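You operate a simulated robot arm through the tools that you are given. There is no shell and no other tool. Be economical: measure what you need, move in short steps, check, and stop when the job is done.

You run a simulated robot arm. Do the job below in one go: nothing can be reset, and whatever is moved stays where it is left.

Task
Cap the clamp block's cable stubs: grey cap on the yellow one, red cap on the blue one, pressed home.
Fine: clamp slider at GRIP before pressing; leave it there. Leave the third cap.

It is judged by the outcome, as a careful person would: the job done as asked, and still so three seconds after it is handed in. It fails if anything else is knocked over, pushed out of place, dropped, spilled or broken. A push-on lid holds only when it is set on centred and level and pressed home; a screw cap is set on level and turned clockwise until tight.

Robot
A 6-joint arm with a two-finger parallel gripper, fixed in place. Base frame: the origin is at the foot of the arm, x ahead of it, y to its left, z up; the work surface is at about z = 0.76. Lengths are in m, angles in rad, forces in N, time in s.
With the tool pointing down near the work surface it reaches from about 0.26 to 0.68 m from the base axis. Its first joint turns from -1.152 to 1.152 rad. Payload 2.9 kg.
The TCP is the grasp point between the finger pads, 0.03 m short of the fingertips. In the tool frame z runs along the fingers and y along their closing line. The gripper opens to 0.11 m. The fingers are 0.02 m wide and 0.01 m thick; the gripper's body (0.048 by 0.112 m) begins 0.055 m behind the TCP.
Orientation is that of the tool frame in the base frame, as a unit quaternion [w, x, y, z]. With the fingers straight down and closing along the base's y, the tool's x points along the base's -x, its y along +y and its z along -z.

Tools
- The arm moves only by the tool arm_command. Its arguments are lists of equal length, an entry for each row: "translation": the shift along the tool's x, y, z in units of 25 mm (1.0 is 25 mm), a list of three; "delta_rot": the turn, a rotation vector about the tool's x, y, z in units of 6 degrees (1.0 is 6 degrees), a list of three; "grip": the opening, from 0 (shut) to 1 (fully open). In form: {"translation": [[x, y, z], ...], "delta_rot": [[wx, wy, wz], ...], "grip": [grip, ...]}. A call has 1 to 12 rows; each row shifts and turns the commanded pose from where the row before left it, along the tool's axes as they then stand. A call with a number of a shift or a turn outside -1 to 1 is refused whole. Each row takes 0.2 s and may step no farther than 0.05 m and 0.15 rad from the row before; otherwise, or with a gripper value out of range, the whole call is refused. Where a pose cannot be reached the arm comes as near as it can. A force on the tool above 50 N (or 10 N above the force at the start of the call, whichever is more), or a blocked arm, ends the call early, and 0.2 s more pass. The fingers move at their own pace (about 0.108 m/s each) and stop on an object; they squeeze with about 39 N. The grip force told is the motor's: it shows also when the fingers shut on nothing. Time passes only in rows, and 0.2 s behind the last, so rows that do not move let the fingers close. The reply holds the time, the measured pose of the TCP, the force on the tool along the base axes, the opening and the grip force, in the units named above and with some noise, with the torque about the TCP (base axes, N m) and any sound that the robot's microphone picked up.
- Cameras (640 x 400 px; columns grow to the right, rows downward): "scene" is fixed at [0.0623, 0.425, 1.3791]; the picture's right is [-0.88, -0.48, 0.00], its down [-0.30, 0.54, -0.79] and it looks along [0.38, -0.69, -0.62] (base axes); focal length 366 px, centre (320, 200). "wrist" rides on the gripper at [0.072, 0.017, -0.103] in the tool frame; the picture's right is [-0.23, 0.97, 0.00], its down [-0.76, -0.18, -0.62] and it looks along [-0.61, -0.14, 0.78] (tool axes); focal length 222 px, centre (320, 200).
- camera(camera): a new picture of that camera. The clock stands still meanwhile.
- pixel_to_xyz(camera, pixels): for up to 12 pixels [column, row] of the newest picture of that camera ("zoom" is the newest enlarged one), the place [x, y, z] in the base frame of the surface seen there, good to about 0.003 m. The clock stands still meanwhile.
- zoom(camera, box): a new picture of the part [left, top, right, bottom] of that camera's present view, enlarged. The clock stands still meanwhile.
- hand_in(): hands the job in; it is judged then, once.

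Go step by step. Measure first, check grasps and placings, and put right what went wrong. The budget is 80 turns and 46 pictures, counting those below and the enlarged ones. Unless the task says otherwise, let go and move clear before handing in, and close with one line.

The tools are called after "Call:" as name(argument=value, ...) on one line, values as JSON. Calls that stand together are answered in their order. arm_command: Moves the arm, as the interface text tells. Its arguments: {"type":"object","properties":{"translation":{"type":"array","items":{"type":"array","items":{"type":"number"}}},"delta_rot":{"type":"array","items":{"type":"array","items":{"type":"number"}}},"grip":{"type":"array","items":{"type":"number"}}},"required":["translation","delta_rot","grip"]} The other tools are called the same way: camera (camera) takes a picture; pixel_to_xyz (camera, pixels) gives the place of the surface under pixels of a picture; zoom (camera, box) takes an enlarged picture of a part of a camera's view; hand_in () hands the job in.

At the start:

```text
time: 0.0
ee_pos: [0.4217, 0.0028, 1.0765]
ee_rot: [0.0, 0.0, 1.0, -0.001]
wrist_force: [-0.8, 0.0, 0.0]
moment: [0.02, 0.01, 0.0]
finger_gap: 0.1102
grip_force: 0.1
```

scene: 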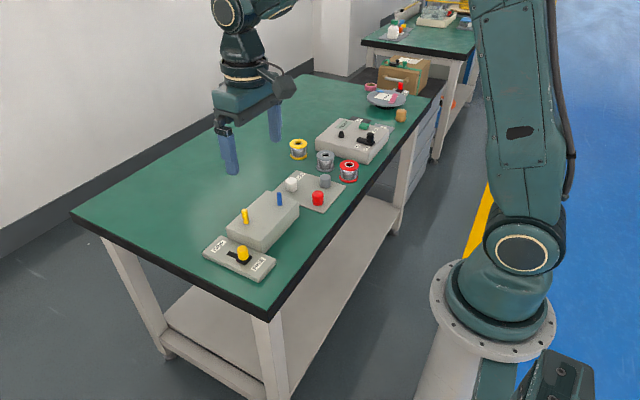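
wrist: 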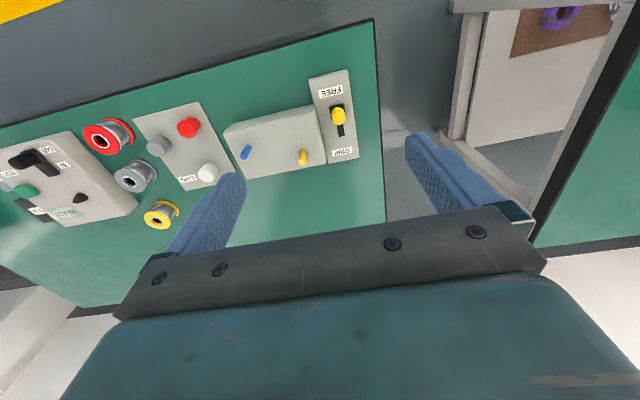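

The pictures show the clamp block with yellow and blue stubs, the slider with a yellow knob next to it, and three caps on a plate. I'll zoom in on both views to read details.

Call:
zoom(camera="scene", box=[190, 160, 350, 290])

Call:
zoom(camera="wrist", box=[130, 60, 370, 210])

```text
3.08 times, centred on (270, 225) of scene
```

zoom: 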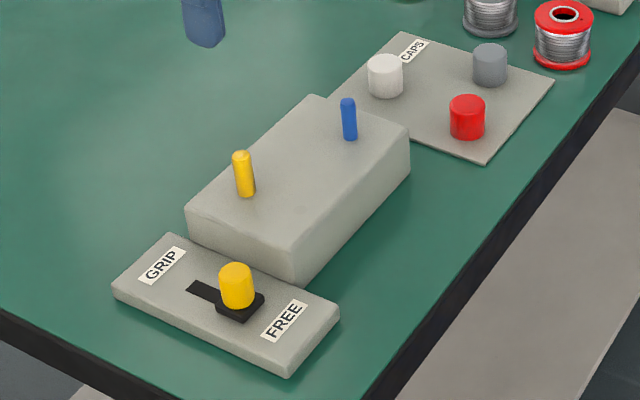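

```text
2.67 times, centred on (250, 135) of wrist
```

zoom: 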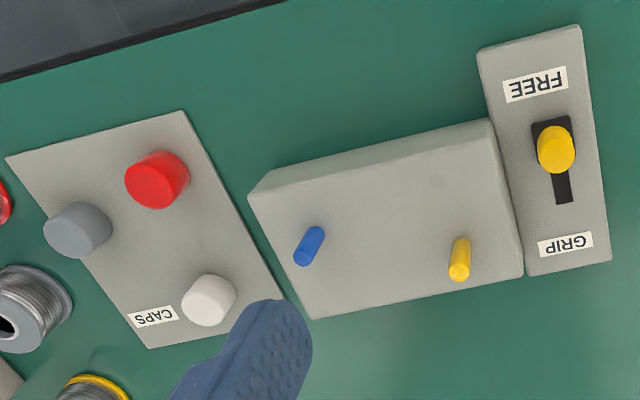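

The slider sits at the FREE end and its slot runs toward GRIP. I'll measure the knob, stubs and caps.

Call:
pixel_to_xyz(camera="zoom", pixels=[[556, 150], [564, 198], [565, 244], [535, 84], [459, 274], [460, 243], [302, 257], [318, 230], [150, 185], [72, 235], [205, 302], [400, 200]])

Call:
pixel_to_xyz(camera="scene", pixels=[[242, 247], [243, 260], [244, 210], [246, 221], [279, 193], [280, 204], [317, 193], [318, 203], [325, 177], [325, 186], [265, 228], [225, 250]])

```text
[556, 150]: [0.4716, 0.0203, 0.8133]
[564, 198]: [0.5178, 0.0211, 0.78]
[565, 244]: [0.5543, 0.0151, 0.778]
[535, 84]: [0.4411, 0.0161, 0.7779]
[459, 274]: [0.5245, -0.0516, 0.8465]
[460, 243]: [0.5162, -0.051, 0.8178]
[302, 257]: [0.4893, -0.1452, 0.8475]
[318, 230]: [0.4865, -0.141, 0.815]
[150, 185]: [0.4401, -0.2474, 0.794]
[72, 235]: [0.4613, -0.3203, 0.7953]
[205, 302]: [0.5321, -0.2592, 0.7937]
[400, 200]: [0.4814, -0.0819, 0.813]
```

```text
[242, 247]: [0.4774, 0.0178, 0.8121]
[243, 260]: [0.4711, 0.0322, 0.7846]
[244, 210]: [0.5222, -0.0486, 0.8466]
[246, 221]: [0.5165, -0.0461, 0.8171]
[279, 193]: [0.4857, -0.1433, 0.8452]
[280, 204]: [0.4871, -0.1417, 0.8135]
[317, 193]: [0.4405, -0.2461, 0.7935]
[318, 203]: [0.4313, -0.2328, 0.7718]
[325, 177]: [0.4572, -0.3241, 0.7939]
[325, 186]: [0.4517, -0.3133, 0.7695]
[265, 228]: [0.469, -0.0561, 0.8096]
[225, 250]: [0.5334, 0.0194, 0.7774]
```

Block top is z≈0.813, stub tips ≈0.847, and the knob is at about (0.473, 0.019) with its top at 0.813. I'll move above the knob, partly close, and look again.

Call:
arm_command(translation=[[-0.5, 0.16, 1], [-0.5, 0.16, 1], [-0.5, 0.16, 1], [-0.55, 0.17, 1], [0, 0, 1], [0, 0, 1], [0, 0, 0.8], [0, 0, 0]], delta_rot=[[0, 0, 0], [0, 0, 0], [0, 0, 0], [0, 0, 0], [0, 0, 0], [0, 0, 0], [0, 0, 0], [0, 0, 0]], grip=[0.4, 0.4, 0.4, 0.4, 0.4, 0.4, 0.4, 0.4])

Call:
camera(camera="wrist")

```text
time: 1.8
ee_pos: [0.47, 0.0182, 0.9072]
ee_rot: [0.0, 0.0, 1.0, 0.0]
wrist_force: [0.2, 1.4, -0.8]
moment: [-0.02, 0.02, 0.03]
finger_gap: 0.0437
grip_force: 0.1
```

```text
41 pictures are left
```

wrist: 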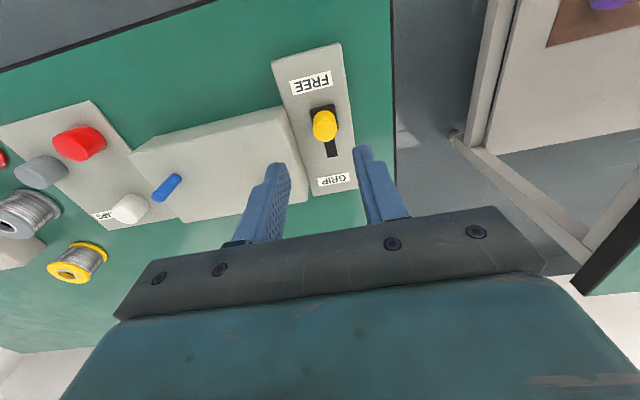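

The knob is at (324,125) between the fingers in column. I'll measure the knob edges, block edge and plate.

Call:
pixel_to_xyz(camera="wrist", pixels=[[313, 123], [336, 123], [324, 114], [324, 125], [330, 140], [332, 154], [276, 110], [296, 165], [312, 82], [333, 180], [285, 120], [300, 185]])

Call:
zoom(camera="wrist", box=[260, 40, 380, 200])

```text
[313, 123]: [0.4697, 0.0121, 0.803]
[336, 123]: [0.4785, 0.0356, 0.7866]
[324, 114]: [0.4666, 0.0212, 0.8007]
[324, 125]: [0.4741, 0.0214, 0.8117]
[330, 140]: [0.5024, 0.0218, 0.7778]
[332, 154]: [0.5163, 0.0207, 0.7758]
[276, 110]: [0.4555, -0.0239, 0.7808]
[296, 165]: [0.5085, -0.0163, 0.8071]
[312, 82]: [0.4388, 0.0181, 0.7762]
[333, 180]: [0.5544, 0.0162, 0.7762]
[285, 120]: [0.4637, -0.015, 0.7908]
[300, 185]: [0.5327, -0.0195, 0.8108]
```

```text
2.50 times, centred on (320, 120) of wrist
```

zoom: 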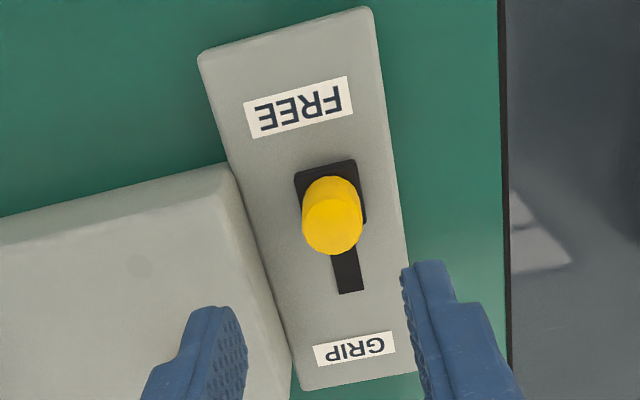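

Knob centre is about (0.475, 0.020) and the block edge is at y≈-0.016. I'll narrow the gap, descend with tips at about 0.788, and close on the knob.

Call:
arm_command(translation=[[-0.2, 0.08, 0], [0, 0, 0.9], [0, 0, 0.9], [0, 0, 0.9], [0, 0, 0.86], [0, 0, 0], [0, 0, 0], [0, 0, 0]], delta_rot=[[0, 0, 0], [0, 0, 0], [0, 0, 0], [0, 0, 0], [0, 0, 0], [0, 0, 0], [0, 0, 0], [0, 0, 0]], grip=[0.32, 0.32, 0.32, 0.32, 0.32, 0.32, 0.1, 0.1])

```text
time: 3.6
ee_pos: [0.4769, 0.0232, 0.8185]
ee_rot: [0.0, -0.002, 1.0, 0.001]
wrist_force: [1.7, 13.0, -2.3]
moment: [-0.29, -0.31, 0.0]
finger_gap: 0.0224
grip_force: 45.3
```

The knob is gripped (gap 22 mm), with a 13 N side force because the knob sits ~3 mm further in +y. I'll relieve that and slide toward GRIP in short steps.

Call:
arm_command(translation=[[0, 0.12, 0], [-0.2, 0, 0], [-0.2, 0, 0], [-0.2, 0, 0], [-0.2, 0, 0], [-0.2, 0, 0]], delta_rot=[[0, 0, 0], [0, 0, 0], [0, 0, 0], [0, 0, 0], [0, 0, 0], [0, 0, 0]], grip=[0.1, 0.1, 0.1, 0.1, 0.1, 0.1])

```text
time: 5.0
ee_pos: [0.5028, 0.0226, 0.8185]
ee_rot: [0.0, 0.001, 1.0, -0.001]
wrist_force: [-0.9, -17.0, 16.3]
moment: [0.09, 0.99, 0.02]
finger_gap: 0.0224
grip_force: 45.1
```

The knob moved 26 mm smoothly; the y force is now -17 N, so I'll ease y back and keep sliding until it stops.

Call:
arm_command(translation=[[0, -0.09, 0], [-0.16, 0, 0], [-0.16, 0, 0], [-0.16, 0, 0]], delta_rot=[[0, 0, 0], [0, 0, 0], [0, 0, 0], [0, 0, 0]], grip=[0.1, 0.1, 0.1, 0.1])

Call:
zoom(camera="scene", box=[190, 160, 350, 290])

```text
time: 6.0
ee_pos: [0.5147, 0.0221, 0.8191]
ee_rot: [0.001, -0.001, 1.0, 0.001]
wrist_force: [-1.2, 0.9, 25.0]
moment: [-0.6, 0.6, -0.03]
finger_gap: 0.0221
grip_force: 45.4
```

```text
3.08 times, centred on (270, 225) of scene
```

zoom: 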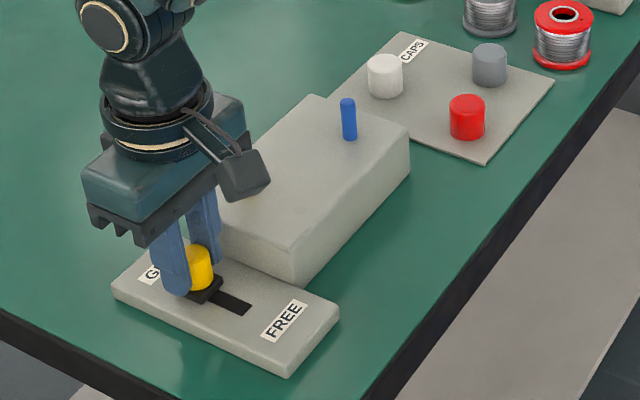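

The slider is now near the GRIP end. I'll push a bit more until the end stop shows as x force.

Call:
arm_command(translation=[[-0.12, 0, -0.05], [-0.12, 0, 0], [-0.12, 0, 0]], delta_rot=[[0, 0, 0], [0, 0, 0], [0, 0, 0]], grip=[0.1, 0.1, 0.1])

```text
time: 6.8
ee_pos: [0.518, 0.0217, 0.8174]
ee_rot: [-0.007, 0.0, 1.0, 0.001]
wrist_force: [-35.4, 6.9, 32.0]
moment: [-0.94, 0.28, 0.0]
finger_gap: 0.0225
grip_force: 45.6
```

A -35 N x force at x=0.518 means the end stop is reached. I'll ease back the command slightly, release and rise.

Call:
arm_command(translation=[[0.2, 0, 0], [0, 0, 0], [0, 0, 0], [0, 0, -0.8], [0, 0, -1], [0, 0, -1], [0, 0, -1], [0.5, 0, -1], [1, 0, -1], [1, 0, 0], [1, 0, 0]], delta_rot=[[0, 0, 0], [0, 0, 0], [0, 0, 0], [0, 0, 0], [0, 0, 0], [0, 0, 0], [0, 0, 0], [0, 0, 0], [0, 0, 0], [0, 0, 0], [0, 0, 0]], grip=[0.1, 0.31, 0.31, 0.31, 0.31, 0.31, 0.31, 0.4, 0.4, 0.4, 0.4])

Call:
zoom(camera="scene", box=[190, 160, 350, 290])

Call:
camera(camera="wrist")

```text
time: 9.2
ee_pos: [0.432, 0.0217, 0.9641]
ee_rot: [0.0, 0.0, 1.0, 0.0]
wrist_force: [0.7, -0.7, 0.4]
moment: [0.0, 0.01, -0.02]
finger_gap: 0.0443
grip_force: 0.1
```

```text
3.08 times, centred on (270, 225) of scene
```

zoom: 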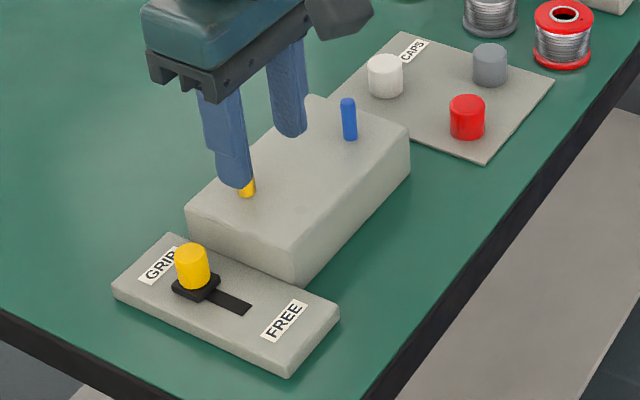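

```text
37 pictures are left
```

wrist: 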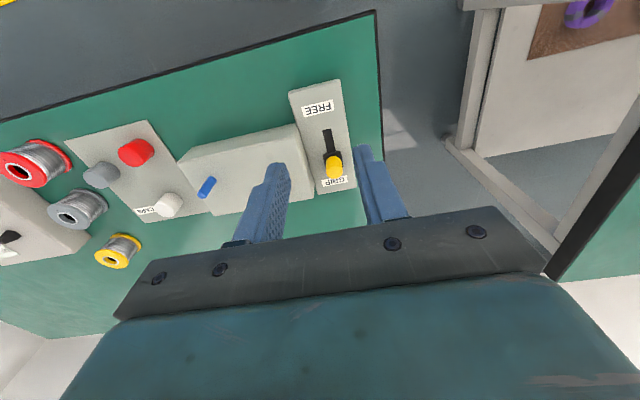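

The slider is at the GRIP end. Next I'll move to y≈-0.10 with the fingers wide open to view the stubs and caps closely.

Call:
arm_command(translation=[[0.5, -1, 0], [0.5, -1, 0], [0, -1, 0], [0, -1, 0], [0, -1, 0], [0, 0, 0]], delta_rot=[[0, 0, 0], [0, 0, 0], [0, 0, 0], [0, 0, 0], [0, 0, 0], [0, 0, 0]], grip=[0.8, 0.8, 0.8, 0.8, 0.8, 0.8])

Call:
zoom(camera="wrist", box=[160, 60, 440, 235])

Call:
zoom(camera="scene", box=[230, 180, 300, 240])

```text
time: 10.6
ee_pos: [0.4061, -0.104, 0.9628]
ee_rot: [0.001, 0.0, 1.0, 0.0]
wrist_force: [0.0, -0.1, 0.0]
moment: [-0.04, 0.01, -0.01]
finger_gap: 0.0882
grip_force: 0.0
```

```text
2.29 times, centred on (300, 148) of wrist
```

zoom: 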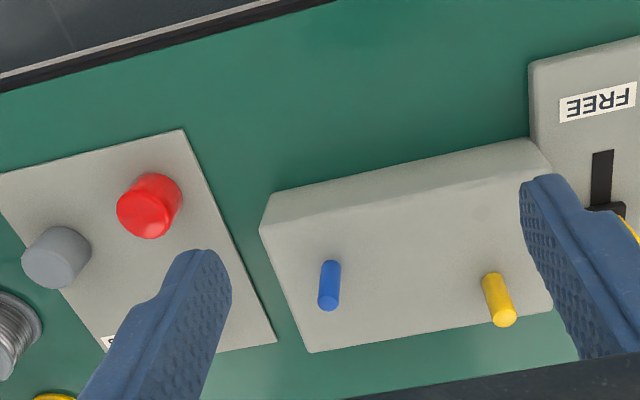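

```text
6.67 times, centred on (265, 210) of scene
```

zoom: 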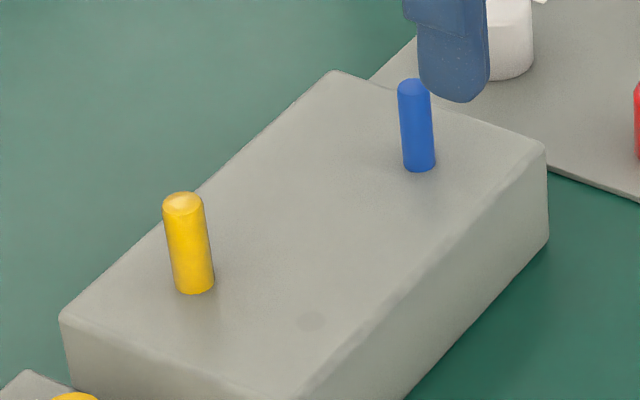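

Both stubs look vertical (their lean matches the perspective). I'll measure stub tops from this scene zoom.

Call:
pixel_to_xyz(camera="zoom", pixels=[[183, 200], [176, 203], [190, 203], [194, 285], [196, 291], [412, 87], [406, 91], [419, 166], [419, 171], [175, 290], [300, 250]])

Call:
zoom(camera="wrist", box=[280, 140, 400, 215])

```text
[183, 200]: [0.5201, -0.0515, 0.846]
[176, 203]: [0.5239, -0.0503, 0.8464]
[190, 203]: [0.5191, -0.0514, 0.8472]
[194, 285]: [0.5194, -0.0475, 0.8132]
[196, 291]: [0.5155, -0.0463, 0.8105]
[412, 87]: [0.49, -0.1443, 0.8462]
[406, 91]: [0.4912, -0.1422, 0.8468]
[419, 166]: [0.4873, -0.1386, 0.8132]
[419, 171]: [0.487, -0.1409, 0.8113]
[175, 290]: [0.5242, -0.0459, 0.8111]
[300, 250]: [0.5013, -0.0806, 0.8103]
```

```text
5.33 times, centred on (340, 178) of wrist
```

zoom: 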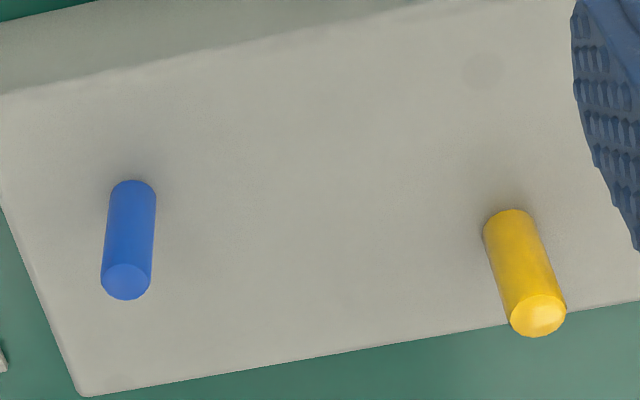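

Call:
pixel_to_xyz(camera="zoom", pixels=[[538, 315], [524, 318], [552, 312], [538, 305], [538, 325], [126, 281], [115, 282], [137, 280], [126, 272], [126, 292], [127, 281], [537, 316]])

```text
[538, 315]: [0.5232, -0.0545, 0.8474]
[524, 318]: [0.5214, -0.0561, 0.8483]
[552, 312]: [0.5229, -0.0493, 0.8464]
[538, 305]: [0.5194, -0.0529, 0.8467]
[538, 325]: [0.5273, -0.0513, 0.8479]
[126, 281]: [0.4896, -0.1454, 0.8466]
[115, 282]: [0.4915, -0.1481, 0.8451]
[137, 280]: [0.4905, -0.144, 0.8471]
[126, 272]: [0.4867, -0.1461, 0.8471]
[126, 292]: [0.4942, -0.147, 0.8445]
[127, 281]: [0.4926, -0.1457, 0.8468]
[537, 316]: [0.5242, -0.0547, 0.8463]
```

Yellow tip ≈(0.522,-0.052), blue tip ≈(0.490,-0.1445). Now I'll move toward the caps to measure them.

Call:
arm_command(translation=[[0, -1, 0], [0, -1, 0], [0, -1, 0], [0, -1, 0], [0, -1, 0], [0, -1, 0], [0, -1, 0.3], [0, -0.8, 0.5], [0, 0, 0]], delta_rot=[[0, 0, 0], [0, 0, 0], [0, 0, 0], [0, 0, 0], [0, 0, 0], [0, 0, 0], [0, 0, 0], [0, 0, 0], [0, 0, 0]], grip=[0.8, 0.8, 0.8, 0.8, 0.8, 0.8, 0.6, 0.6, 0.6])

Call:
camera(camera="wrist")

Call:
zoom(camera="wrist", box=[220, 90, 420, 215])

```text
time: 12.6
ee_pos: [0.4032, -0.2994, 0.9443]
ee_rot: [0.001, 0.0, 1.0, 0.0]
wrist_force: [-0.2, -0.5, 0.0]
moment: [-0.01, -0.02, -0.01]
finger_gap: 0.0659
grip_force: 0.0
```

```text
33 pictures are left
```

wrist: 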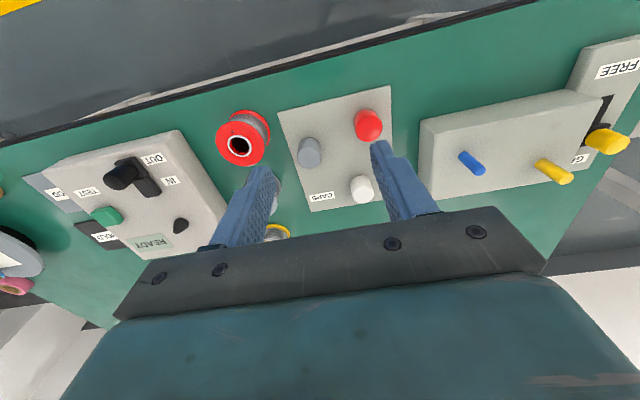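

```text
3.20 times, centred on (320, 152) of wrist
```

zoom: 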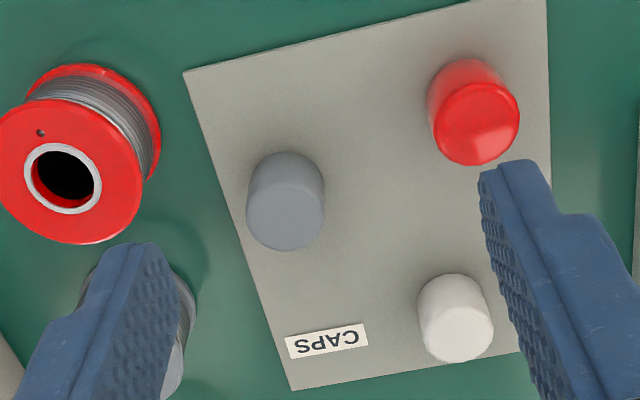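

Caps and spools are clear here; measuring the cap tops, edges and nearby spools.

Call:
pixel_to_xyz(camera="zoom", pixels=[[284, 216], [250, 216], [318, 216], [284, 185], [284, 246], [477, 123], [440, 123], [515, 123], [477, 88], [477, 160], [186, 320], [145, 200]])

Call:
zoom(camera="scene", box=[270, 140, 370, 215])

```text
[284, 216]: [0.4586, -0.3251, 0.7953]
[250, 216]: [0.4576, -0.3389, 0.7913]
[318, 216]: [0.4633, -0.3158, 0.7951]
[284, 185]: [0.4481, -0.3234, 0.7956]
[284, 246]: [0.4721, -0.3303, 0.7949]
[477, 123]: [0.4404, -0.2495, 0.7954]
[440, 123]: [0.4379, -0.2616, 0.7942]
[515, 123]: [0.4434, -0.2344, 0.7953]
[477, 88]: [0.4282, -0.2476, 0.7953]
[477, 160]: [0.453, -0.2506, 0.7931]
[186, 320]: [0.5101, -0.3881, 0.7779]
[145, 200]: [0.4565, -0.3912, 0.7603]
```

```text
5.33 times, centred on (320, 178) of scene
```

zoom: 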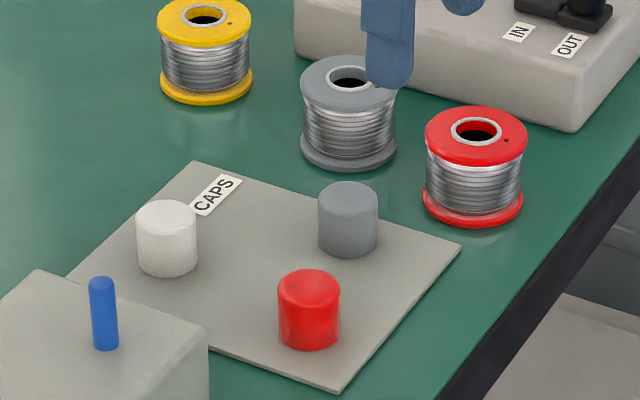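

Grey cap centre ≈(0.460,-0.3265), red ≈(0.441,-0.249), tops 0.795, Ø≈24 mm. I'll descend over the grey cap with a 44 mm gap, stopping above it to verify alignment on closing.

Call:
arm_command(translation=[[-0.76, -0.36, 0], [-0.76, -0.36, 0], [-0.75, -0.36, 0], [0, 0, 1], [0, 0, 1], [0, 0, 1], [0, 0, 1], [0, 0, 0.8], [0, 0, 0.85], [0, 0, 0]], delta_rot=[[0, 0, 0], [0, 0, 0], [0, 0, 0], [0, 0, 0], [0, 0, 0], [0, 0, 0], [0, 0, 0], [0, 0, 0], [0, 0, 0], [0, 0, 0]], grip=[0.42, 0.42, 0.42, 0.42, 0.42, 0.42, 0.42, 0.42, 0.42, 0.42])

Call:
camera(camera="wrist")

Call:
zoom(camera="scene", box=[270, 140, 370, 215])

```text
time: 14.8
ee_pos: [0.4621, -0.324, 0.8035]
ee_rot: [0.0, 0.0, 1.0, 0.0]
wrist_force: [0.5, 0.5, 0.9]
moment: [0.0, -0.01, 0.01]
finger_gap: 0.0461
grip_force: 0.2
```

```text
30 pictures are left
```

wrist: 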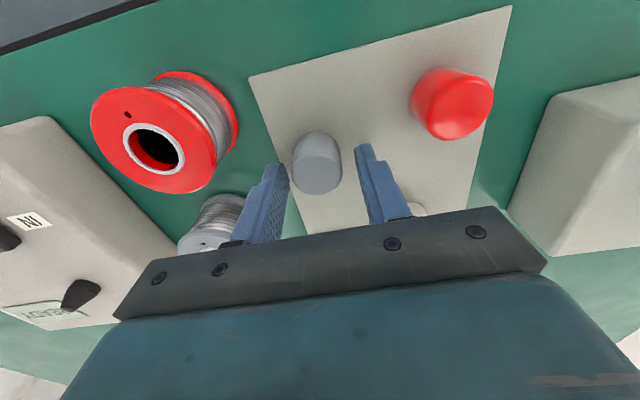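

```text
5.33 times, centred on (320, 178) of scene
```

zoom: 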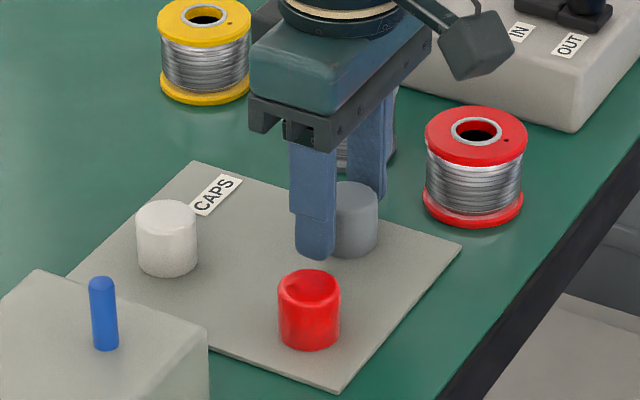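

The cap at (316,175) lies between the fingers. Checking its offset from the TCP.

Call:
pixel_to_xyz(camera="wrist", pixels=[[317, 176], [295, 172], [339, 168], [317, 160], [317, 192], [316, 140], [453, 115], [450, 80], [453, 136], [430, 110], [485, 105]])

```text
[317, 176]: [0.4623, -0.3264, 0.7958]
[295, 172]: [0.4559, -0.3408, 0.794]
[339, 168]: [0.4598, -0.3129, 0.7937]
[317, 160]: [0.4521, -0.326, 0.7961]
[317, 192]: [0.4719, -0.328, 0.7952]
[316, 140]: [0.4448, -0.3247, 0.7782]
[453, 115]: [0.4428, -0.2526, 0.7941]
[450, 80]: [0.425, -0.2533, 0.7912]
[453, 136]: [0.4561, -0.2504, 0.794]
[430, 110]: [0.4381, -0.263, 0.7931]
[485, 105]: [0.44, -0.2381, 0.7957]
```

Cap is centred within ~2 mm; closing.

Call:
arm_command(translation=[[0, -0.05, 0], [0, 0, 0], [0, 0, 0], [0, 0, 0]], delta_rot=[[0, 0, 0], [0, 0, 0], [0, 0, 0], [0, 0, 0]], grip=[0.1, 0.1, 0.1, 0.1])

```text
time: 15.8
ee_pos: [0.462, -0.3268, 0.8021]
ee_rot: [-0.001, -0.001, 1.0, 0.0]
wrist_force: [0.5, -0.3, 0.1]
moment: [0.03, -0.05, -0.01]
finger_gap: 0.0305
grip_force: 39.3
```

Grey cap gripped (gap 30.5 mm, 39 N). Lifting and checking it.

Call:
arm_command(translation=[[0, 0, -0.4], [0, 0, -1], [0, 0, -1], [0, 0, -1], [0, 0, -1], [0, 0, -0.7], [0, 0, 0]], delta_rot=[[0, 0, 0], [0, 0, 0], [0, 0, 0], [0, 0, 0], [0, 0, 0], [0, 0, 0], [0, 0, 0]], grip=[0.1, 0.1, 0.1, 0.1, 0.1, 0.1, 0.1])

Call:
zoom(camera="wrist", box=[240, 120, 400, 220])

```text
time: 17.4
ee_pos: [0.4633, -0.3265, 0.9319]
ee_rot: [0.0, 0.0, 1.0, 0.0]
wrist_force: [-0.2, -0.9, 0.0]
moment: [0.01, -0.02, -0.01]
finger_gap: 0.0303
grip_force: 39.3
```

```text
4.00 times, centred on (320, 170) of wrist
```

zoom: 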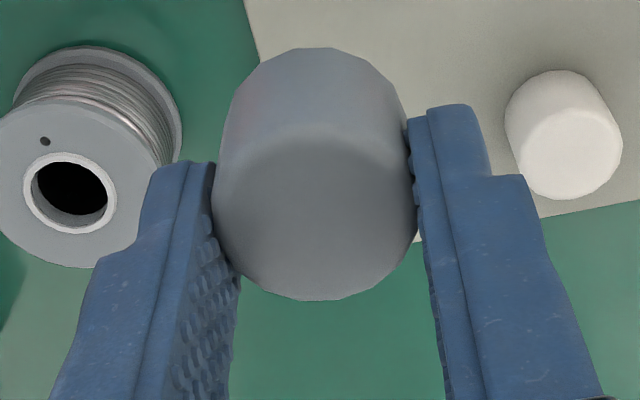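

Cap held level. Measuring its centre relative to the TCP.

Call:
pixel_to_xyz(camera="zoom", pixels=[[315, 218], [230, 218], [400, 218], [315, 150], [315, 290], [315, 296], [315, 145], [250, 218], [380, 218], [315, 60], [260, 200], [370, 200]])

```text
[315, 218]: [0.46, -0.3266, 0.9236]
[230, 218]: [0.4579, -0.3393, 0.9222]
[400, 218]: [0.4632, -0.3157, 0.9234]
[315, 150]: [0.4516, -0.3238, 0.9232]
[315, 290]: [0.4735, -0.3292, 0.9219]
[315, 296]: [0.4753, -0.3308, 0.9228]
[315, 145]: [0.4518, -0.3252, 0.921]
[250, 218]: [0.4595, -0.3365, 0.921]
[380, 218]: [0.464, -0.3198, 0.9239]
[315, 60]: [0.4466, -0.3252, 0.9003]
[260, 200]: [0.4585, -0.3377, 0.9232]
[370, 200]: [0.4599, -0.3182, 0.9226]
```

Cap centre is ~2 mm to -x of the TCP. I'll carry it over the yellow stub, TCP target (0.524,-0.052), staying above.

Call:
arm_command(translation=[[-0.222, 0.998, 0], [-0.222, 0.998, 0], [-0.222, 0.998, 0], [-0.222, 0.998, 0], [-0.222, 0.998, 0], [-0.222, 0.998, 0], [-0.222, 0.998, 0], [-0.222, 0.998, 0], [-0.222, 0.998, 0], [-0.222, 0.998, 0], [-0.222, 0.998, 0], [0, 0, 0.6]], delta_rot=[[0, 0, 0], [0, 0, 0], [0, 0, 0], [0, 0, 0], [0, 0, 0], [0, 0, 0], [0, 0, 0], [0, 0, 0], [0, 0, 0], [0, 0, 0], [0, 0, 0], [0, 0, 0]], grip=[0.1, 0.1, 0.1, 0.1, 0.1, 0.1, 0.1, 0.1, 0.1, 0.1, 0.1, 0.1])

Call:
arm_command(translation=[[0, 0, 0.8], [0, 0, 0]], delta_rot=[[0, 0, 0], [0, 0, 0]], grip=[0.1, 0.1])

Call:
zoom(camera="scene", box=[200, 170, 300, 240])

Call:
zoom(camera="wrist", box=[240, 100, 400, 220])

```text
time: 20.0
ee_pos: [0.5236, -0.0526, 0.9145]
ee_rot: [0.0, 0.001, 1.0, 0.0]
wrist_force: [0.4, 0.6, -0.2]
moment: [0.03, 0.0, 0.0]
finger_gap: 0.0305
grip_force: 38.5
```

```text
time: 20.6
ee_pos: [0.5234, -0.053, 0.8953]
ee_rot: [0.0, 0.0, 1.0, 0.0]
wrist_force: [0.7, 0.1, -0.5]
moment: [-0.01, -0.01, -0.02]
finger_gap: 0.0303
grip_force: 38.8
```

```text
5.71 times, centred on (250, 205) of scene
```

zoom: 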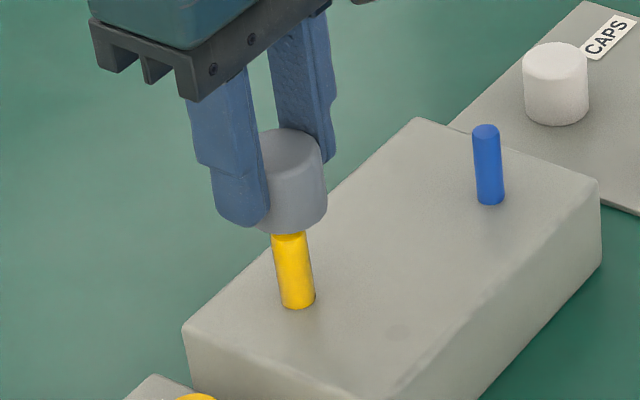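

```text
3.33 times, centred on (320, 160) of wrist
```

zoom: 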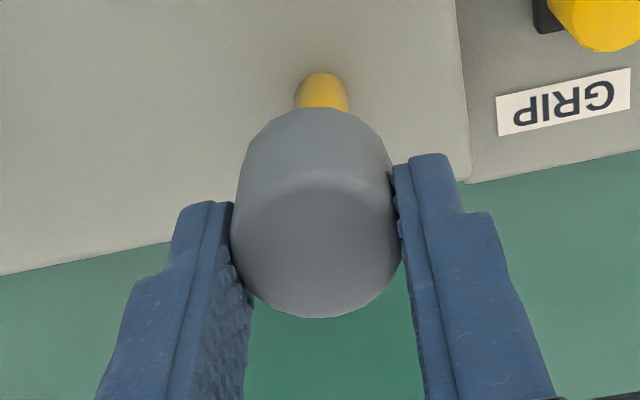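

In both views the stub lies about 1 mm toward +x,+y of the cap axis (scene: stub top line vs cap centre; wrist: (321,92) vs 317). I'll correct by 1 mm each and lower slowly over the tip, watching force.

Call:
arm_command(translation=[[-0.05, 0.05, 0], [0, 0, 0.2], [0, 0, 0.2], [0, 0, 0.15], [0, 0, 0.15], [0, 0, 0.1]], delta_rot=[[0, 0, 0], [0, 0, 0], [0, 0, 0], [0, 0, 0], [0, 0, 0], [0, 0, 0]], grip=[0.1, 0.1, 0.1, 0.1, 0.1, 0.1])

```text
time: 22.0
ee_pos: [0.5243, -0.0521, 0.8756]
ee_rot: [0.0, 0.0, 1.0, 0.0]
wrist_force: [-0.5, -0.1, -0.6]
moment: [0.0, 0.02, 0.01]
finger_gap: 0.0303
grip_force: 39.3
```

No contact force though the cap's rim (≈0.840) is already below the stub tip (0.847), so it's on the stub. Continuing down in small steps.

Call:
arm_command(translation=[[0, 0, 0.12], [0, 0, 0.12], [0, 0, 0.12], [0, 0, 0.12], [0, 0, 0.12]], delta_rot=[[0, 0, 0], [0, 0, 0], [0, 0, 0], [0, 0, 0], [0, 0, 0]], grip=[0.1, 0.1, 0.1, 0.1, 0.1])

Call:
zoom(camera="scene", box=[200, 170, 300, 240])

```text
time: 23.2
ee_pos: [0.5235, -0.052, 0.86]
ee_rot: [0.001, 0.0, 1.0, 0.001]
wrist_force: [0.2, -0.1, 0.9]
moment: [-0.04, -0.01, -0.01]
finger_gap: 0.0303
grip_force: 39.1
```

```text
5.71 times, centred on (250, 205) of scene
```

zoom: 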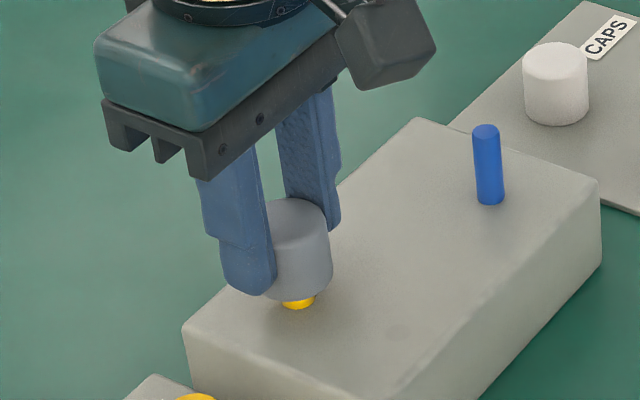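

The cap is sleeved over the stub and centred. Pressing on down until force rises.

Call:
arm_command(translation=[[0, 0, 0.12], [0, 0, 0.12], [0, 0, 0.08], [0, 0, 0.08], [0, 0, 0.08]], delta_rot=[[0, 0, 0], [0, 0, 0], [0, 0, 0], [0, 0, 0], [0, 0, 0]], grip=[0.1, 0.1, 0.1, 0.1, 0.1])

```text
time: 24.4
ee_pos: [0.5238, -0.0516, 0.8498]
ee_rot: [0.0, -0.001, 1.0, 0.0]
wrist_force: [-1.1, 2.1, 7.4]
moment: [0.13, 0.07, -0.01]
finger_gap: 0.0302
grip_force: 38.8
```

Call:
arm_command(translation=[[0, 0, 0.06], [0, 0, 0.06], [0, 0, 0.06], [0, 0, 0]], delta_rot=[[0, 0, 0], [0, 0, 0], [0, 0, 0], [0, 0, 0]], grip=[0.1, 0.1, 0.1, 0.1])

Call:
zoom(camera="scene", box=[200, 170, 300, 240])

```text
time: 25.4
ee_pos: [0.5256, -0.0513, 0.8448]
ee_rot: [0.002, 0.0, 1.0, -0.001]
wrist_force: [-1.8, 2.1, 27.2]
moment: [0.06, 0.1, -0.03]
finger_gap: 0.0303
grip_force: 38.9
```

```text
5.71 times, centred on (250, 205) of scene
```

zoom: 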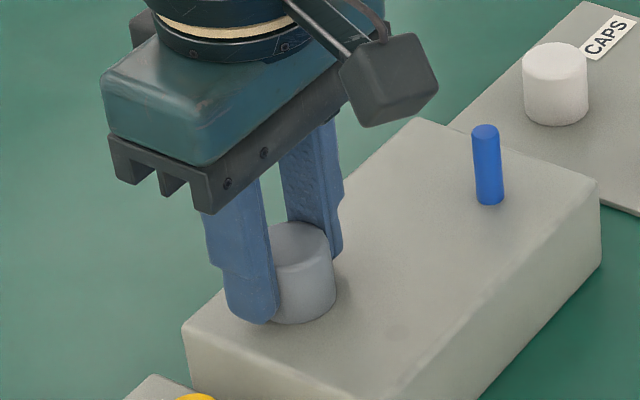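

Cap rim is at the block face with 27 N. I'll release, rise, then press the top with closed fingers to be sure it's home.

Call:
arm_command(translation=[[0, 0, -0.04], [0, 0, 0], [0, 0, 0], [0, 0, -0.6], [0, 0, -1], [0, 0, -0.6], [0.09, 0, 0], [0, 0, 0]], delta_rot=[[0, 0, 0], [0, 0, 0], [0, 0, 0], [0, 0, 0], [0, 0, 0], [0, 0, 0], [0, 0, 0], [0, 0, 0]], grip=[0.1, 0.42, 0.42, 0.42, 0.42, 0.0, 0, 0])

Call:
zoom(camera="scene", box=[200, 170, 300, 240])

Call:
pixel_to_xyz(camera="zoom", pixels=[[302, 240], [320, 240], [285, 245], [302, 315], [305, 232]])

```text
time: 27.2
ee_pos: [0.5226, -0.0523, 0.9011]
ee_rot: [0.0, 0.0, 1.0, 0.0]
wrist_force: [-0.1, 0.3, 0.2]
moment: [0.01, -0.04, 0.0]
finger_gap: 0.0002
grip_force: 37.8
```

```text
5.71 times, centred on (250, 205) of scene
```

zoom: 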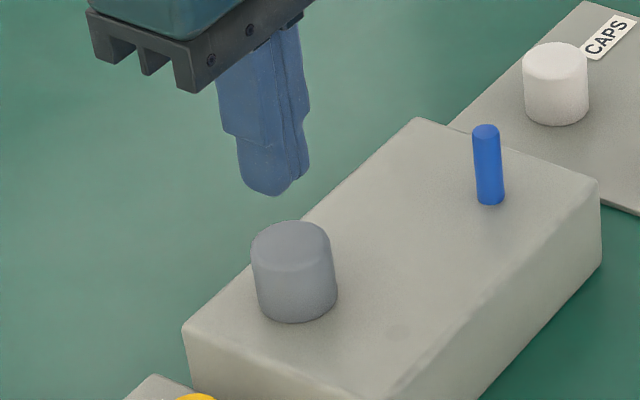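

```text
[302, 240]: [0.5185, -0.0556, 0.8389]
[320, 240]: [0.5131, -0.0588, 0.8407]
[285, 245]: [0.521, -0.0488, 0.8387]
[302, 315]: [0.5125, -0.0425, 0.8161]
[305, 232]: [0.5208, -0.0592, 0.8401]
```

The cap sits level with its top at ≈0.840 and rim on the block. Now a firm centred press with closed fingers to confirm it's home.

Call:
arm_command(translation=[[0, 0, 0.6], [0, 0, 0.45], [0, 0, 0.1], [0, 0, 0.1], [0, 0, 0.1], [0, 0, 0.1], [0, 0, 0.1]], delta_rot=[[0, 0, 0], [0, 0, 0], [0, 0, 0], [0, 0, 0], [0, 0, 0], [0, 0, 0], [0, 0, 0]], grip=[0, 0, 0, 0, 0, 0, 0])

```text
time: 28.6
ee_pos: [0.5232, -0.0512, 0.8697]
ee_rot: [0.003, 0.0, 1.0, 0.0]
wrist_force: [-4.0, 1.3, 10.7]
moment: [0.0, 0.21, 0.02]
finger_gap: 0.0
grip_force: 37.1
stopped in row 7: the force on the tool passed its limit at 56 N (the readings are from after the stop); the commanded pose is now the measured one
```

56 N reached with the cap top unmoved at ≈0.840: it is home. Now to the red cap at ≈(0.441,-0.250).

Call:
arm_command(translation=[[0, 0, -1], [0, 0, -1], [0, 0, -0.6], [0.41, -0.995, 0], [0.41, -0.995, 0], [0.41, -0.995, 0], [0.41, -0.995, 0], [0.41, -0.995, 0], [0.41, -0.995, 0], [0.41, -0.995, 0], [0.41, -0.995, 0], [0, 0, 0]], delta_rot=[[0, 0, 0], [0, 0, 0], [0, 0, 0], [0, 0, 0], [0, 0, 0], [0, 0, 0], [0, 0, 0], [0, 0, 0], [0, 0, 0], [0, 0, 0], [0, 0, 0], [0, 0, 0]], grip=[0, 0, 0, 0.42, 0.42, 0.42, 0.42, 0.42, 0.42, 0.42, 0.42, 0.42])

Call:
arm_command(translation=[[0, 0, 1], [0, 0, 1], [0, 0, 1], [0, 0, 0.7], [0, 0, 0]], delta_rot=[[0, 0, 0], [0, 0, 0], [0, 0, 0], [0, 0, 0], [0, 0, 0]], grip=[0.42, 0.42, 0.42, 0.42, 0.42])

Call:
zoom(camera="wrist", box=[240, 110, 400, 210])

```text
time: 31.2
ee_pos: [0.4433, -0.2505, 0.9334]
ee_rot: [0.001, -0.001, 1.0, -0.001]
wrist_force: [0.0, -0.5, -0.2]
moment: [0.0, 0.01, 0.0]
finger_gap: 0.0462
grip_force: 0.1
```

```text
time: 32.4
ee_pos: [0.4431, -0.251, 0.8422]
ee_rot: [0.003, 0.0, 1.0, 0.0]
wrist_force: [0.4, 0.3, 0.5]
moment: [0.01, 0.02, 0.01]
finger_gap: 0.0459
grip_force: 0.0
```

```text
4.00 times, centred on (320, 160) of wrist
```

zoom: 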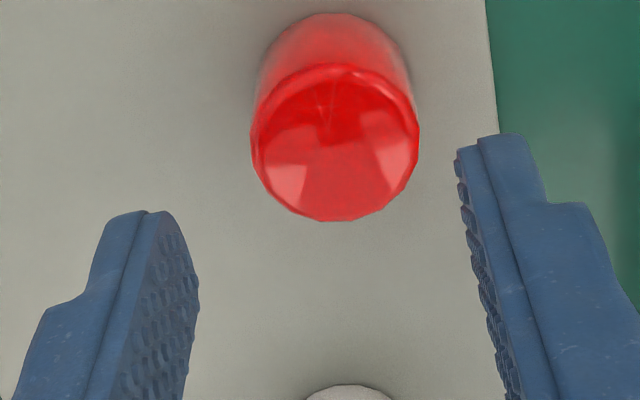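

The red cap (335,145) is centred at about (0.4405,-0.248). Small correction, descend and close.

Call:
arm_command(translation=[[0.08, 0.1, 0], [0, 0, 0.8], [0, 0, 0.8], [0, 0, 0], [0, 0, 0], [0, 0, 0], [0, 0, 0]], delta_rot=[[0, 0, 0], [0, 0, 0], [0, 0, 0], [0, 0, 0], [0, 0, 0], [0, 0, 0], [0, 0, 0]], grip=[0.42, 0.42, 0.42, 0.42, 0.1, 0.1, 0.1])

Call:
arm_command(translation=[[0, 0, -0.4], [0, 0, -1], [0, 0, -1], [0, 0, -1], [0, 0, -1], [0, 0, -0.8], [0, 0, 0]], delta_rot=[[0, 0, 0], [0, 0, 0], [0, 0, 0], [0, 0, 0], [0, 0, 0], [0, 0, 0], [0, 0, 0]], grip=[0.1, 0.1, 0.1, 0.1, 0.1, 0.1, 0.1])

Call:
zoom(camera="wrist", box=[240, 120, 400, 220])

```text
time: 34.0
ee_pos: [0.4417, -0.247, 0.8014]
ee_rot: [0.002, 0.0, 1.0, 0.0]
wrist_force: [0.5, -0.9, 0.3]
moment: [0.0, -0.02, -0.01]
finger_gap: 0.0302
grip_force: 39.1
```

```text
time: 35.6
ee_pos: [0.4398, -0.2478, 0.9324]
ee_rot: [0.002, 0.0, 1.0, 0.0]
wrist_force: [-0.9, -0.1, -0.1]
moment: [0.0, 0.0, -0.04]
finger_gap: 0.0303
grip_force: 39.2
```

```text
4.00 times, centred on (320, 170) of wrist
```

zoom: 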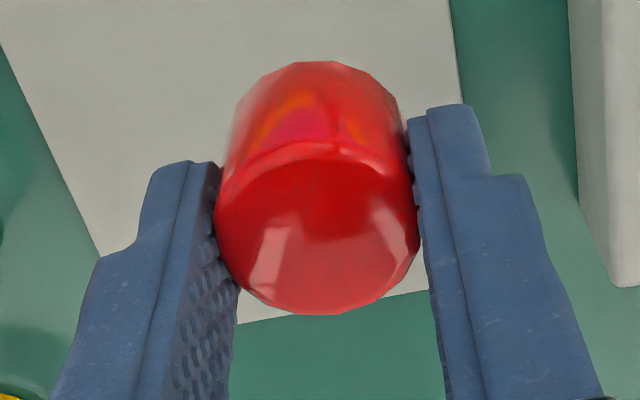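

Red cap held level, its centre ≈+1 mm in x from TCP. Carrying it over the blue stub (0.490,-0.144).

Call:
arm_command(translation=[[-0.388, 0.828, 0], [-0.388, 0.828, 0], [-0.388, 0.828, 0], [-0.388, 0.828, 0], [-0.388, 0.828, 0], [0, 0, 0.7], [0, 0, 0.75], [0, 0, 0], [0, 0, 0]], delta_rot=[[0, 0, 0], [0, 0, 0], [0, 0, 0], [0, 0, 0], [0, 0, 0], [0, 0, 0], [0, 0, 0], [0, 0, 0], [0, 0, 0]], grip=[0.1, 0.1, 0.1, 0.1, 0.1, 0.1, 0.1, 0.1, 0.1])

Call:
zoom(camera="scene", box=[224, 170, 336, 240])

Call:
zoom(camera="wrist", box=[224, 100, 416, 220])

```text
time: 37.6
ee_pos: [0.4877, -0.1444, 0.8951]
ee_rot: [0.001, 0.001, 1.0, -0.001]
wrist_force: [0.0, -0.2, -1.1]
moment: [-0.01, 0.04, 0.01]
finger_gap: 0.0302
grip_force: 38.9
```

```text
5.71 times, centred on (280, 205) of scene
```

zoom: 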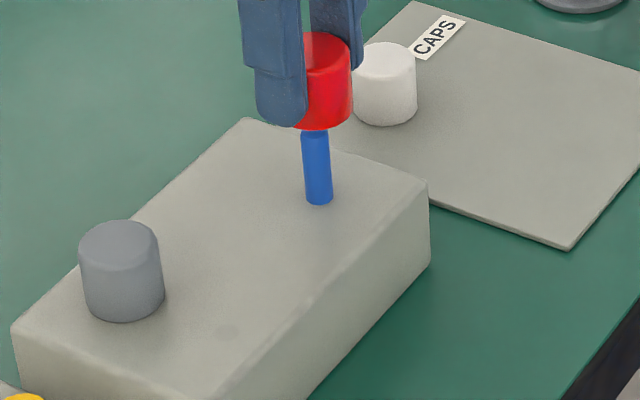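

```text
3.33 times, centred on (320, 160) of wrist
```

zoom: 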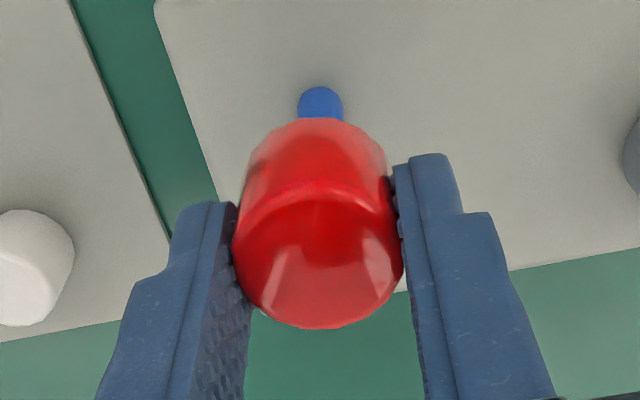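

The same ~1 mm residual as before (stub at 320.5 vs cap 317 in wrist; +1 mm in x). Correct and lower slowly.

Call:
arm_command(translation=[[-0.045, 0.03, 0], [0, 0, 0.2], [0, 0, 0.2], [0, 0, 0.15], [0, 0, 0.15], [0, 0, 0.1]], delta_rot=[[0, 0, 0], [0, 0, 0], [0, 0, 0], [0, 0, 0], [0, 0, 0], [0, 0, 0]], grip=[0.1, 0.1, 0.1, 0.1, 0.1, 0.1])

Call:
arm_command(translation=[[0, 0, 0.12], [0, 0, 0.12], [0, 0, 0.12], [0, 0, 0.12], [0, 0, 0.12]], delta_rot=[[0, 0, 0], [0, 0, 0], [0, 0, 0], [0, 0, 0], [0, 0, 0]], grip=[0.1, 0.1, 0.1, 0.1, 0.1])

Call:
zoom(camera="scene", box=[224, 170, 336, 240])

```text
time: 39.0
ee_pos: [0.4904, -0.1442, 0.8754]
ee_rot: [0.002, 0.0, 1.0, 0.0]
wrist_force: [0.2, 0.0, -0.2]
moment: [-0.02, 0.0, 0.02]
finger_gap: 0.0302
grip_force: 39.0
```

```text
time: 40.2
ee_pos: [0.4894, -0.144, 0.8598]
ee_rot: [0.003, 0.0, 1.0, 0.0]
wrist_force: [0.2, 0.1, -0.1]
moment: [0.02, -0.01, 0.01]
finger_gap: 0.0303
grip_force: 38.8
```

```text
5.71 times, centred on (280, 205) of scene
```

zoom: 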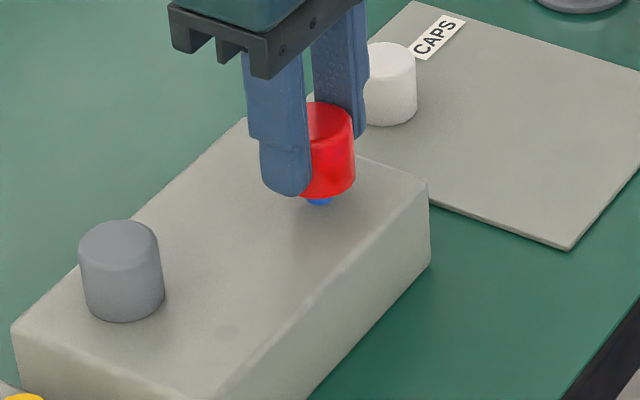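

The red cap is sleeved on the blue stub without force. Pressing down further.

Call:
arm_command(translation=[[0, 0, 0.12], [0, 0, 0.12], [0, 0, 0.08], [0, 0, 0.08], [0, 0, 0.08], [0, 0, 0.06], [0, 0, 0.06], [0, 0, 0.06], [0, 0, 0]], delta_rot=[[0, 0, 0], [0, 0, 0], [0, 0, 0], [0, 0, 0], [0, 0, 0], [0, 0, 0], [0, 0, 0], [0, 0, 0], [0, 0, 0]], grip=[0.1, 0.1, 0.1, 0.1, 0.1, 0.1, 0.1, 0.1, 0.1])

```text
time: 42.2
ee_pos: [0.491, -0.1443, 0.8443]
ee_rot: [0.004, 0.0, 1.0, 0.0]
wrist_force: [-8.3, 0.3, 32.1]
moment: [0.0, 0.27, 0.0]
finger_gap: 0.0304
grip_force: 38.3
```

32 N at the same height as the grey cap. Release, rise, close the fingers and press the top.

Call:
arm_command(translation=[[0, 0, -0.04], [0, 0, 0], [0, 0, 0], [0, 0, -0.6], [0, 0, -1], [0, 0, -0.6], [0, 0, 0], [0, 0, 0]], delta_rot=[[0, 0, 0], [0, 0, 0], [0, 0, 0], [0, 0, 0], [0, 0, 0], [0, 0, 0], [0, 0, 0], [0, 0, 0]], grip=[0.1, 0.42, 0.42, 0.42, 0.42, 0.0, 0, 0])

Call:
zoom(camera="scene", box=[224, 170, 336, 240])

```text
time: 44.0
ee_pos: [0.4904, -0.1427, 0.8989]
ee_rot: [0.002, 0.0, 1.0, 0.0]
wrist_force: [-0.7, 0.9, -0.4]
moment: [-0.02, 0.02, 0.0]
finger_gap: 0.0
grip_force: 38.0
```

```text
5.71 times, centred on (280, 205) of scene
```

zoom: 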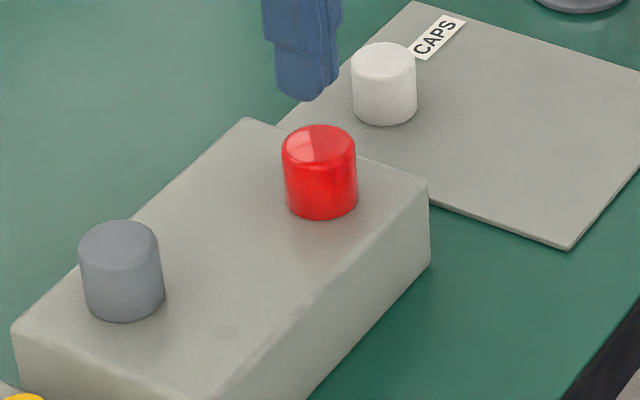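

The red cap sits level on the block. Confirming with a centred top press.

Call:
arm_command(translation=[[0, 0, 0.6], [0, 0, 0.4], [0, 0, 0.1], [0, 0, 0.1], [0, 0, 0.1], [0, 0, 0.1], [0, 0, 0.1]], delta_rot=[[0, 0, 0], [0, 0, 0], [0, 0, 0], [0, 0, 0], [0, 0, 0], [0, 0, 0], [0, 0, 0]], grip=[0, 0, 0, 0, 0, 0, 0])

Call:
arm_command(translation=[[0, 0, -0.5], [0, 0, -1], [0, 0, -1], [0, 0, -1], [0.5, 0, -1], [1, 0, -1], [1, 0, 0], [0, 0, 0], [0, 0, 0]], delta_rot=[[0, 0, 0], [0, 0, 0], [0, 0, 0], [0, 0, 0], [0, 0, 0], [0, 0, 0], [0, 0, 0], [0, 0, 0], [0, 0, 0]], grip=[0, 0, 0, 0, 0, 0.2, 0.2, 0.2, 0.2])

Call:
zoom(camera="scene", box=[190, 160, 350, 290])

Call:
camera(camera="wrist")

```text
time: 45.4
ee_pos: [0.4914, -0.1442, 0.8701]
ee_rot: [0.004, -0.001, 1.0, 0.001]
wrist_force: [-3.8, 2.0, 9.0]
moment: [0.04, 0.18, 0.02]
finger_gap: 0.0002
grip_force: 38.0
stopped in row 6: the force on the tool passed its limit at 56 N (the readings are from after the stop); the commanded pose is now the measured one
```

```text
time: 47.4
ee_pos: [0.4274, -0.1442, 1.007]
ee_rot: [0.004, -0.001, 1.0, 0.0]
wrist_force: [0.1, 0.6, -0.2]
moment: [-0.01, -0.01, -0.02]
finger_gap: 0.0219
grip_force: 0.1
```

```text
3.08 times, centred on (270, 225) of scene
```

zoom: 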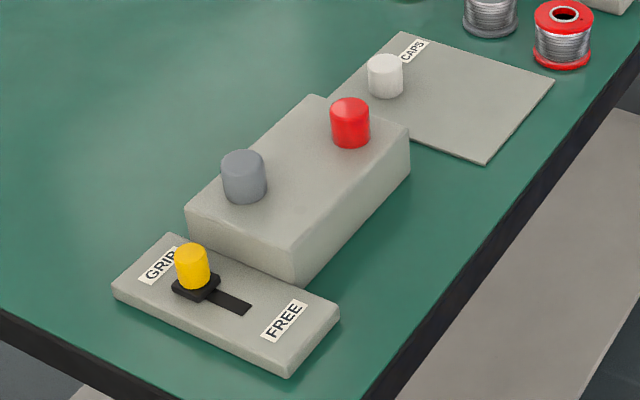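

```text
15 pictures are left
```

wrist: 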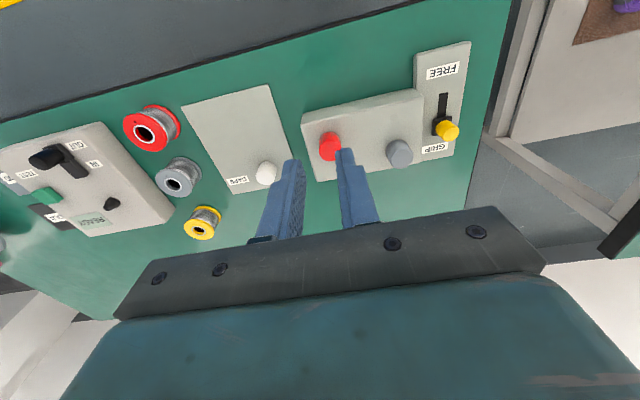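

Both caps are level with their rims on the block. The slider is still at GRIP, the white cap hasn't moved, and the arm is clear, so I'm handing in.

Call:
hand_in()

```text
The job is handed in.
```

The grey cap is on the yellow stub and the red cap on the blue one. Each was pressed until the force limit stopped the arm at 56 N. I slid the clamp slider to GRIP before pressing and left it there; the third (white) cap was not touched.
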